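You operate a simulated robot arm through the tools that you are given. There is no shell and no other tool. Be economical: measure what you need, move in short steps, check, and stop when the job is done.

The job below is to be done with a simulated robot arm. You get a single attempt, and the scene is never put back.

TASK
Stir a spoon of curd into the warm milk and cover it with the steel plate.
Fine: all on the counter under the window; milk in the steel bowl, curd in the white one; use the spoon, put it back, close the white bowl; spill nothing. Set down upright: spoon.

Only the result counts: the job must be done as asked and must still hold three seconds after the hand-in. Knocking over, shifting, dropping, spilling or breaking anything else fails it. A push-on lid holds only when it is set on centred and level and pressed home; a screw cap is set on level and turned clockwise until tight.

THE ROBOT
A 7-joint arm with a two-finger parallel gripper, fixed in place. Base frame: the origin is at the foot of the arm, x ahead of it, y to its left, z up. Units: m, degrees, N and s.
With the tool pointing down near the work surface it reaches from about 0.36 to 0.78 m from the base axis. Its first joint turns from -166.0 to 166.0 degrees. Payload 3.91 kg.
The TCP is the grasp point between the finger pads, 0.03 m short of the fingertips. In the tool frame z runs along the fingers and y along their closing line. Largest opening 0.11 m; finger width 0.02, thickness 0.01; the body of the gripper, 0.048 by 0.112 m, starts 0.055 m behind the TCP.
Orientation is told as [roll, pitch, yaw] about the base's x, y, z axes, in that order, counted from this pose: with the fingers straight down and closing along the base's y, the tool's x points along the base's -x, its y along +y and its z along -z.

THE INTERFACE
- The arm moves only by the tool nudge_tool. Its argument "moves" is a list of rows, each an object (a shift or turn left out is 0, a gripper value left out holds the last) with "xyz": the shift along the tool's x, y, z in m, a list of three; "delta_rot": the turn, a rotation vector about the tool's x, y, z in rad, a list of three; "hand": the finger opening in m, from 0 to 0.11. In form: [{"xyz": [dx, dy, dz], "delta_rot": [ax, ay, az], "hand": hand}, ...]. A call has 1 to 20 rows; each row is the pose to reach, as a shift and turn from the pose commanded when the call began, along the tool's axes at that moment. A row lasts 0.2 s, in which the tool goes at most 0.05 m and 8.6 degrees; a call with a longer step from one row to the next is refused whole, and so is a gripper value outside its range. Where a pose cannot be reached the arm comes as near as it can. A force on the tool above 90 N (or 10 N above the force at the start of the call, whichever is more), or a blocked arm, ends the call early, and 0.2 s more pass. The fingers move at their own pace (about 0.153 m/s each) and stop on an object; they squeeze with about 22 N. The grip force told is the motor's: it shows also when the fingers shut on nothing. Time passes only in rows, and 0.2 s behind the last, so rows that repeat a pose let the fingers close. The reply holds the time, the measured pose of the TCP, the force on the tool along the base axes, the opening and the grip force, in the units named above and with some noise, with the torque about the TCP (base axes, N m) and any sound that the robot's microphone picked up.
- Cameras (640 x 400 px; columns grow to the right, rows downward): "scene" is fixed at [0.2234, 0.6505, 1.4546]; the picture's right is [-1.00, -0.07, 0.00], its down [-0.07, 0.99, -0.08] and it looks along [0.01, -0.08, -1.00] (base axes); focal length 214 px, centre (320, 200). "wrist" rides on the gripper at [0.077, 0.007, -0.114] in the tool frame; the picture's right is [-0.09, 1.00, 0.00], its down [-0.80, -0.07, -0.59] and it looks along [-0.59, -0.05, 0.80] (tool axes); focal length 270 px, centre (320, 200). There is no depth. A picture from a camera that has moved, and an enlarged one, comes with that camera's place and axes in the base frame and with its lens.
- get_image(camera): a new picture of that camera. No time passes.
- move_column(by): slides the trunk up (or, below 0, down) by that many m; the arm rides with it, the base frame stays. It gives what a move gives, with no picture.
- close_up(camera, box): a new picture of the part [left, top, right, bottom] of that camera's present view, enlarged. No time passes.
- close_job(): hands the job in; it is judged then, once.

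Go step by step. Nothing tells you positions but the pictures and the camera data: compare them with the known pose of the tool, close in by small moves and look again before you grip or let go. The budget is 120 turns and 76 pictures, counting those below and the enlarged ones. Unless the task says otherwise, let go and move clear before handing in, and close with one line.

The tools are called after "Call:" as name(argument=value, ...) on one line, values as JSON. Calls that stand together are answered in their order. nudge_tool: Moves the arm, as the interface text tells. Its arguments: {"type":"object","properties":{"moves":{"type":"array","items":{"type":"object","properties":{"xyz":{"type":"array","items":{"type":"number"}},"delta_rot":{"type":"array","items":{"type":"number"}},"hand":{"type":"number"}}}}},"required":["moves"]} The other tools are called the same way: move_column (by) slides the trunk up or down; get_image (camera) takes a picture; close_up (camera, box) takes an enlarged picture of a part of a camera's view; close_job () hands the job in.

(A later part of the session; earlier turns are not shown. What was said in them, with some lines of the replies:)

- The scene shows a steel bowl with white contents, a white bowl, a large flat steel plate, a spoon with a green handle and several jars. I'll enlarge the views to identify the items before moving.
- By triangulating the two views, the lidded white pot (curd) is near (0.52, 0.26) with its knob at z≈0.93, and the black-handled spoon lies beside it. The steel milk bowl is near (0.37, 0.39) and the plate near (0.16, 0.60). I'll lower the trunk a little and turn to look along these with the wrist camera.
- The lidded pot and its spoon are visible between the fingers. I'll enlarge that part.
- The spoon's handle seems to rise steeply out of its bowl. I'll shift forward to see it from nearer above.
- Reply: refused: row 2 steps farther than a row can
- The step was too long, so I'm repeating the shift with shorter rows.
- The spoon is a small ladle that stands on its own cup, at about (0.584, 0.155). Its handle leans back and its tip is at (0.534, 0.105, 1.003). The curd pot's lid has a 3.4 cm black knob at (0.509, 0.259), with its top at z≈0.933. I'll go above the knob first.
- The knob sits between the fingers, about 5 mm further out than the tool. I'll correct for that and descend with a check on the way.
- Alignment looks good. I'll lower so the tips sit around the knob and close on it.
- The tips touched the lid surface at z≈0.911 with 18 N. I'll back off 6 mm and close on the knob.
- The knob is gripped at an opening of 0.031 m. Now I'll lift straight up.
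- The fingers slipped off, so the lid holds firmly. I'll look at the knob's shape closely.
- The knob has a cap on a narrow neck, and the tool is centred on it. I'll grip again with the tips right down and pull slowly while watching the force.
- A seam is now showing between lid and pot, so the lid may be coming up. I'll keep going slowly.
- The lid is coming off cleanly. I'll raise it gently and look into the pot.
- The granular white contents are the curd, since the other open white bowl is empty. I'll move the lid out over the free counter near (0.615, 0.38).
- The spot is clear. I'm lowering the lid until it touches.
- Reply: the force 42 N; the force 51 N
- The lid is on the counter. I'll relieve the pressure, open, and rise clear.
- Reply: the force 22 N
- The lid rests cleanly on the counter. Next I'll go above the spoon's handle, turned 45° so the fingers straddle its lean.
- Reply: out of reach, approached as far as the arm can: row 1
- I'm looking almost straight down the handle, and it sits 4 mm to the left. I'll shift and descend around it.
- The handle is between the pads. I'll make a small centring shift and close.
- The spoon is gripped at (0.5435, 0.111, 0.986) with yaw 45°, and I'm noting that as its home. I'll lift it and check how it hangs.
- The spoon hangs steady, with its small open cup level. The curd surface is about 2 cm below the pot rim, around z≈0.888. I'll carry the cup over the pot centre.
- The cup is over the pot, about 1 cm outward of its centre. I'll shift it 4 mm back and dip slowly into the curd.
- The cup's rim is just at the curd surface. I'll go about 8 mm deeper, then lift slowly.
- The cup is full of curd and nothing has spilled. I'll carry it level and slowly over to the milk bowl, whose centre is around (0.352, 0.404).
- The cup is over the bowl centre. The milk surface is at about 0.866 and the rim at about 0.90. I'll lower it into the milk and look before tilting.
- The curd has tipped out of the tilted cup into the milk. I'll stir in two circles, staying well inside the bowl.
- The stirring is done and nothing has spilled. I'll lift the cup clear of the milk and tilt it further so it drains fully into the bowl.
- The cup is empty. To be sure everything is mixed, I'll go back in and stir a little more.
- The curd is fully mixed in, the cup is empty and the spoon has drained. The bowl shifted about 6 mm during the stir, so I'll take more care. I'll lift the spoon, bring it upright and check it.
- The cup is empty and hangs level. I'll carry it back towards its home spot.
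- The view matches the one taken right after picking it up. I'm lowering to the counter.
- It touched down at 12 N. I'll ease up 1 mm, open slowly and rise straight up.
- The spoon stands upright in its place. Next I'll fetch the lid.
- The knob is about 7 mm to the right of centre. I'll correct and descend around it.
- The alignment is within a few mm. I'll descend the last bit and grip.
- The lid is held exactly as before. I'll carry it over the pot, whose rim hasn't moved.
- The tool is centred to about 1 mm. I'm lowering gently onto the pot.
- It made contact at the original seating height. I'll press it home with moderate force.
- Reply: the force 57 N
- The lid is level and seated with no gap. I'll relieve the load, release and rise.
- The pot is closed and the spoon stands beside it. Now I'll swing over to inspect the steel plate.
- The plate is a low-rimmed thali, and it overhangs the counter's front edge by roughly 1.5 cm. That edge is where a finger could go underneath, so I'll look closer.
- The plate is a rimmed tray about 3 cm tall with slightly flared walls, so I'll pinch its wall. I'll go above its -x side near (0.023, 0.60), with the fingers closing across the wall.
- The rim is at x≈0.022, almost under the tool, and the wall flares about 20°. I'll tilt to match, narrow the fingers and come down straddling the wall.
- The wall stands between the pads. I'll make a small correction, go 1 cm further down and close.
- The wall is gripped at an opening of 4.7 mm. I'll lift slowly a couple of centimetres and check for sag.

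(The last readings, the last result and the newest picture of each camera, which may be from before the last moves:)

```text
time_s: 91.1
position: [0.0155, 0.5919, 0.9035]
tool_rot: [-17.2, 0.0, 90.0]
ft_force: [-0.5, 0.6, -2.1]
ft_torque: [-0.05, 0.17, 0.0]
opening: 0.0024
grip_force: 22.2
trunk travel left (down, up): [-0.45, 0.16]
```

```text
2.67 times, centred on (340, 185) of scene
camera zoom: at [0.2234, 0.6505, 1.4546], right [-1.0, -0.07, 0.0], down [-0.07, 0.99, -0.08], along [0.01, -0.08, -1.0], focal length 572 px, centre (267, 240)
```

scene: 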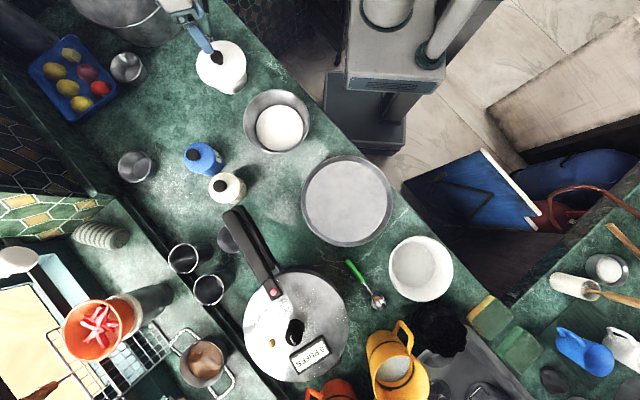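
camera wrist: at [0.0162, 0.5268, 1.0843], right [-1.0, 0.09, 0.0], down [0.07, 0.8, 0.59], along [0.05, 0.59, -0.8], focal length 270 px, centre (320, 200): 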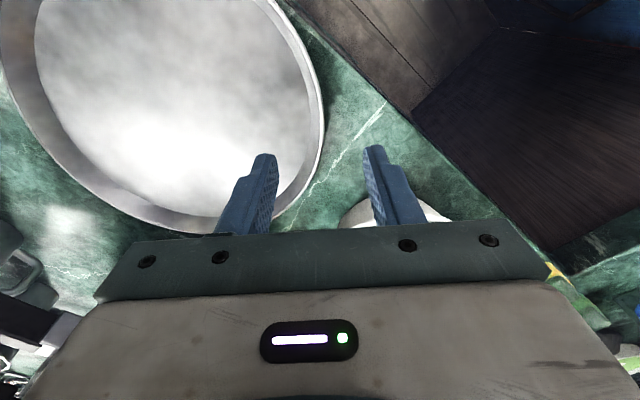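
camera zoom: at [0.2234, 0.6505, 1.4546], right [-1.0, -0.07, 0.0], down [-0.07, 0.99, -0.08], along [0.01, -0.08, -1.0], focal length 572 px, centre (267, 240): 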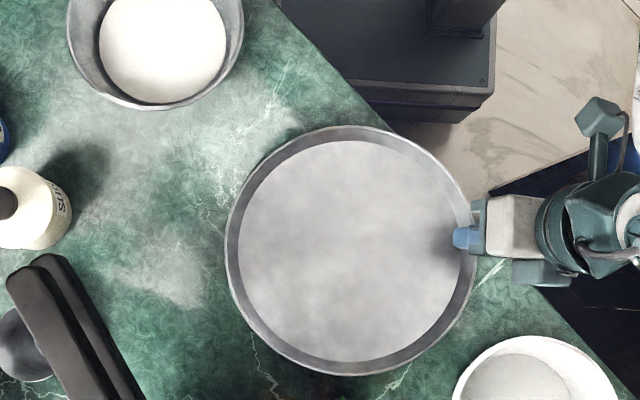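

The plate looks larger in the picture, so it is rising. I'll lift further.

Call:
nudge_tool(moves=[{"xyz": [0, -0.003, -0.0096]}, {"xyz": [0, -0.0059, -0.0191]}, {"xyz": [0, -0.0089, -0.0287]}, {"xyz": [0, -0.0118, -0.0382]}, {"xyz": [0, -0.0148, -0.0478]}, {"xyz": [0, -0.0177, -0.0573]}, {"xyz": [0, -0.0207, -0.0669]}])

Call:
get_image(camera="wrist")

Call:
close_up(camera="scene", box=[240, 110, 440, 260])

```text
time_s: 92.7
position: [0.0161, 0.5911, 0.9717]
tool_rot: [-17.3, 0.0, 89.8]
ft_force: [-0.8, 1.3, -1.9]
ft_torque: [-0.07, 0.22, -0.01]
opening: 0.0025
grip_force: 22.1
trunk travel left (down, up): [-0.45, 0.16]
```

```text
9 pictures are left
camera wrist: at [-0.0255, 0.5162, 1.0783], right [-0.95, 0.09, -0.29], down [-0.11, 0.8, 0.59], along [0.29, 0.59, -0.75], focal length 270 px, centre (320, 200)
```

wrist: 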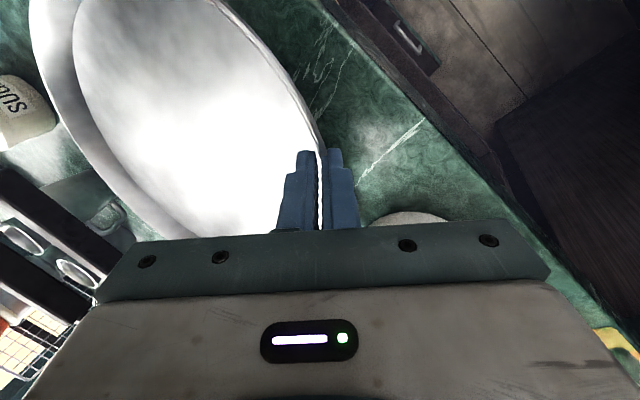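

```text
2.67 times, centred on (340, 185) of scene
camera zoom: at [0.2234, 0.6505, 1.4546], right [-1.0, -0.07, 0.0], down [-0.07, 0.99, -0.08], along [0.01, -0.08, -1.0], focal length 572 px, centre (267, 240)
```

zoom: 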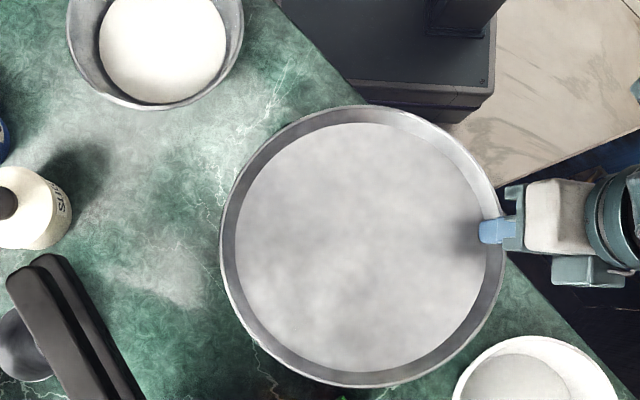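

The plate is held firmly and nearly level, at about 0.2 kg. I'll raise it a bit and carry it over to the milk bowl, centred near (0.347, 0.397).

Call:
nudge_tool(moves=[{"xyz": [0, -0.0044, -0.0143]}, {"xyz": [0, -0.0089, -0.0287]}, {"xyz": [0.0098, -0.0182, -0.0258]}, {"xyz": [0.0294, -0.0367, -0.0201]}, {"xyz": [0.049, -0.0552, -0.0143]}, {"xyz": [0.0686, -0.0738, -0.0086]}, {"xyz": [0.0882, -0.0923, -0.0029]}, {"xyz": [0.1078, -0.1108, 0.0029]}, {"xyz": [0.1274, -0.1293, 0.0086]}, {"xyz": [0.147, -0.1479, 0.0143]}, {"xyz": [0.1666, -0.1664, 0.0201]}, {"xyz": [0.1862, -0.1849, 0.0258]}, {"xyz": [0.196, -0.1942, 0.0286]}, {"xyz": [0.196, -0.1942, 0.0286]}])

Call:
close_up(camera="scene", box=[180, 30, 380, 180])

```text
time_s: 95.7
position: [0.2101, 0.3959, 1.0019]
tool_rot: [-17.2, 0.1, 89.9]
ft_force: [-0.7, -0.1, -1.8]
ft_torque: [-0.01, 0.28, -0.02]
opening: 0.0027
grip_force: 22.1
trunk travel left (down, up): [-0.45, 0.16]
```

```text
2.67 times, centred on (280, 105) of scene
camera zoom: at [0.2234, 0.6505, 1.4546], right [-1.0, -0.07, 0.0], down [-0.07, 0.99, -0.08], along [0.01, -0.08, -1.0], focal length 572 px, centre (427, 453)
```

zoom: 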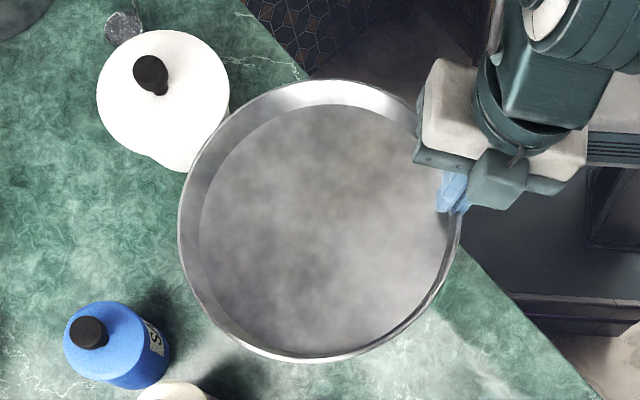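

The plate is over the bowl with only a small offset. I'll correct that and lower towards the rim.

Call:
nudge_tool(moves=[{"xyz": [0.006, -0.0027, 0.0114]}, {"xyz": [0.006, 0.0003, 0.021]}, {"xyz": [0.006, 0.0033, 0.0305]}, {"xyz": [0.006, 0.0062, 0.0401]}])

Call:
nudge_tool(moves=[{"xyz": [0, 0.0009, 0.0029]}, {"xyz": [0, 0.0015, 0.0048]}])

Call:
close_up(camera="scene", box=[180, 30, 380, 180])

```text
time_s: 96.7
position: [0.2156, 0.3898, 0.966]
tool_rot: [-17.1, 0.1, 89.9]
ft_force: [-0.4, 0.4, -0.1]
ft_torque: [0.06, -0.09, 0.02]
opening: 0.0026
grip_force: 21.3
trunk travel left (down, up): [-0.45, 0.16]
```

```text
time_s: 97.3
position: [0.2141, 0.3901, 0.9583]
tool_rot: [-17.1, -0.1, 89.8]
ft_force: [-0.9, 0.1, 1.2]
ft_torque: [0.08, -0.29, 0.0]
opening: 0.0027
grip_force: 21.6
trunk travel left (down, up): [-0.45, 0.16]
```

```text
2.67 times, centred on (280, 105) of scene
camera zoom: at [0.2234, 0.6505, 1.4546], right [-1.0, -0.07, 0.0], down [-0.07, 0.99, -0.08], along [0.01, -0.08, -1.0], focal length 572 px, centre (427, 453)
```

zoom: 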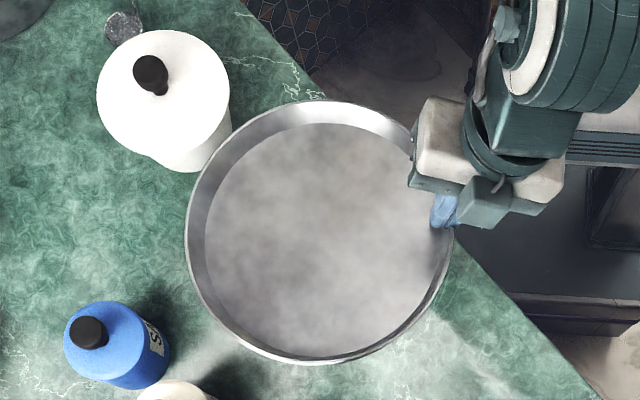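

The far side of the plate already touches because it droops slightly, and it sits about 2 cm off centre. I'll raise it a little, level it and re-centre before setting it down.

Call:
nudge_tool(moves=[{"xyz": [0, -0.0018, -0.0057]}, {"xyz": [0, -0.0035, -0.0115], "delta_rot": [0.035, 0, 0]}, {"xyz": [0.006, -0.008, -0.01], "delta_rot": [0.07, 0, 0]}, {"xyz": [0.011, -0.0121, -0.0088], "delta_rot": [0.07, 0, 0]}, {"xyz": [0.011, -0.0121, -0.0088], "delta_rot": [0.07, 0, 0]}])

Call:
nudge_tool(moves=[{"xyz": [0, 0.0018, 0.0047]}, {"xyz": [0, 0.0036, 0.0093]}, {"xyz": [0, 0.0043, 0.0112]}])

Call:
nudge_tool(moves=[{"xyz": [0, 0.0007, 0.0019]}, {"xyz": [0, 0.0014, 0.0037]}])

```text
time_s: 98.5
position: [0.2237, 0.3779, 0.9703]
tool_rot: [-21.2, 0.1, 89.8]
ft_force: [-0.9, 0.4, -2.2]
ft_torque: [-0.01, 0.28, 0.02]
opening: 0.0028
grip_force: 22.1
trunk travel left (down, up): [-0.45, 0.16]
```

```text
time_s: 99.3
position: [0.2227, 0.3777, 0.9577]
tool_rot: [-21.1, -0.1, 89.8]
ft_force: [0.4, 0.3, -3.1]
ft_torque: [-0.04, 0.28, 0.01]
opening: 0.0025
grip_force: 22.1
trunk travel left (down, up): [-0.45, 0.16]
```

```text
time_s: 99.9
position: [0.2231, 0.3784, 0.9537]
tool_rot: [-21.2, 0.0, 89.9]
ft_force: [-0.1, 1.0, -1.8]
ft_torque: [0.05, 0.11, 0.02]
opening: 0.0021
grip_force: 22.1
trunk travel left (down, up): [-0.45, 0.16]
```

Contact is beginning. I'll lower a few more millimetres.

Call:
nudge_tool(moves=[{"xyz": [0, 0.0007, 0.0019]}, {"xyz": [0, 0.0014, 0.0037]}])

Call:
close_up(camera="scene", box=[180, 30, 380, 180])

```text
time_s: 100.5
position: [0.2238, 0.3789, 0.9504]
tool_rot: [-21.2, 0.0, 89.8]
ft_force: [-0.1, 1.5, 0.3]
ft_torque: [0.26, -0.21, 0.13]
opening: 0.0026
grip_force: 21.8
trunk travel left (down, up): [-0.45, 0.16]
```

```text
2.67 times, centred on (280, 105) of scene
camera zoom: at [0.2234, 0.6505, 1.4546], right [-1.0, -0.07, 0.0], down [-0.07, 0.99, -0.08], along [0.01, -0.08, -1.0], focal length 572 px, centre (427, 453)
```

zoom: 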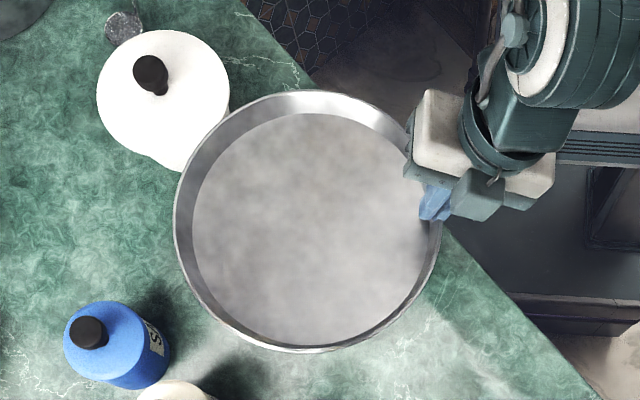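

The plate is now centred over the bowl to within a few mm. I'll lower the gripped side the last few mm.

Call:
nudge_tool(moves=[{"xyz": [0, 0.0007, 0.0019]}, {"xyz": [0, 0.0011, 0.0028]}])

Call:
nudge_tool(moves=[{"xyz": [0, 0.0007, 0.0019]}, {"xyz": [0, 0.0007, 0.0019]}])

```text
time_s: 101.1
position: [0.2237, 0.3777, 0.9475]
tool_rot: [-21.2, 0.0, 89.8]
ft_force: [-0.5, 0.8, 3.7]
ft_torque: [0.69, -0.3, 0.16]
opening: 0.0029
grip_force: 22.1
trunk travel left (down, up): [-0.45, 0.16]
```

```text
time_s: 101.7
position: [0.2227, 0.3766, 0.9462]
tool_rot: [-21.3, -0.2, 89.8]
ft_force: [-0.8, 2.6, 13.7]
ft_torque: [0.45, -0.43, 0.09]
opening: 0.0024
grip_force: 21.9
trunk travel left (down, up): [-0.45, 0.16]
```

The plate is resting on the bowl. I'll ease off, open gently and withdraw along the fingers' direction.

Call:
nudge_tool(moves=[{"xyz": [0, -0.0006, -0.0015]}, {"xyz": [0, -0.0006, -0.0015], "hand": 0.006}, {"xyz": [0, -0.0006, -0.0015], "hand": 0.012}, {"xyz": [0, -0.0006, -0.0015], "hand": 0.024}, {"xyz": [0, -0.0006, -0.0015], "hand": 0.03}, {"xyz": [0, -0.0006, -0.02]}, {"xyz": [0, -0.0006, -0.045]}, {"xyz": [0, -0.0006, -0.08]}, {"xyz": [0, -0.0006, -0.12]}])

Call:
get_image(camera="scene")

Call:
get_image(camera="wrist")

```text
time_s: 103.7
position: [0.1811, 0.3776, 1.0579]
tool_rot: [-21.2, 0.1, 89.8]
ft_force: [0.7, 0.0, 0.4]
ft_torque: [-0.02, 0.01, 0.01]
opening: 0.0302
grip_force: 0.2
trunk travel left (down, up): [-0.45, 0.16]
```

```text
4 pictures are left
```

scene: 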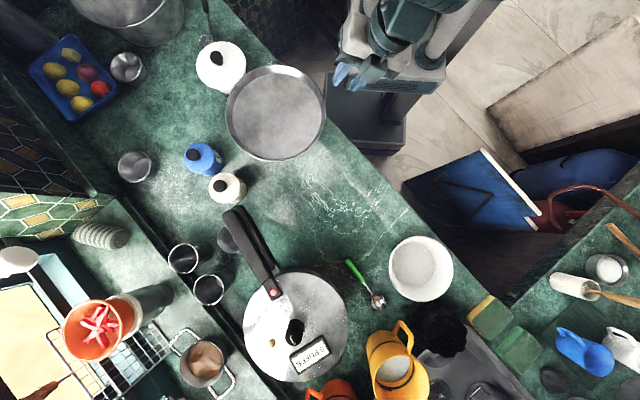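

```text
3 pictures are left
camera wrist: at [0.1313, 0.3029, 1.1609], right [-0.93, 0.09, -0.36], down [-0.15, 0.8, 0.58], along [0.34, 0.59, -0.73], focal length 270 px, centre (320, 200)
```

wrist: 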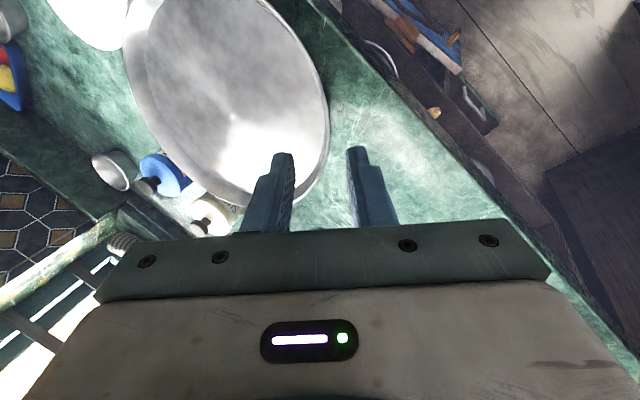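

The plate covers the bowl, centred. One last enlarged look at the whole group.

Call:
close_up(camera="scene", box=[180, 0, 372, 170])

```text
2.35 times, centred on (276, 85) of scene
camera zoom: at [0.2234, 0.6505, 1.4546], right [-1.0, -0.07, 0.0], down [-0.07, 0.99, -0.08], along [0.01, -0.08, -1.0], focal length 505 px, centre (424, 471)
```

zoom: 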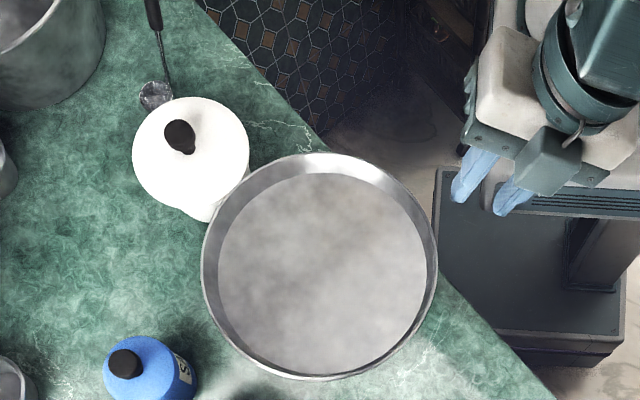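

The plate lies level on the milk bowl, the pot is closed, the spoon stands upright in its place and the arm is clear, so I'm handing in.

Call:
close_job()

```text
The job is handed in.
```

I stirred a spoonful of curd into the milk and covered the bowl with the steel plate. The white pot is closed again and the spoon stands upright where it was. I saw no spills, but the milk bowl slid about 8 mm while I was stirring, and I left it there.
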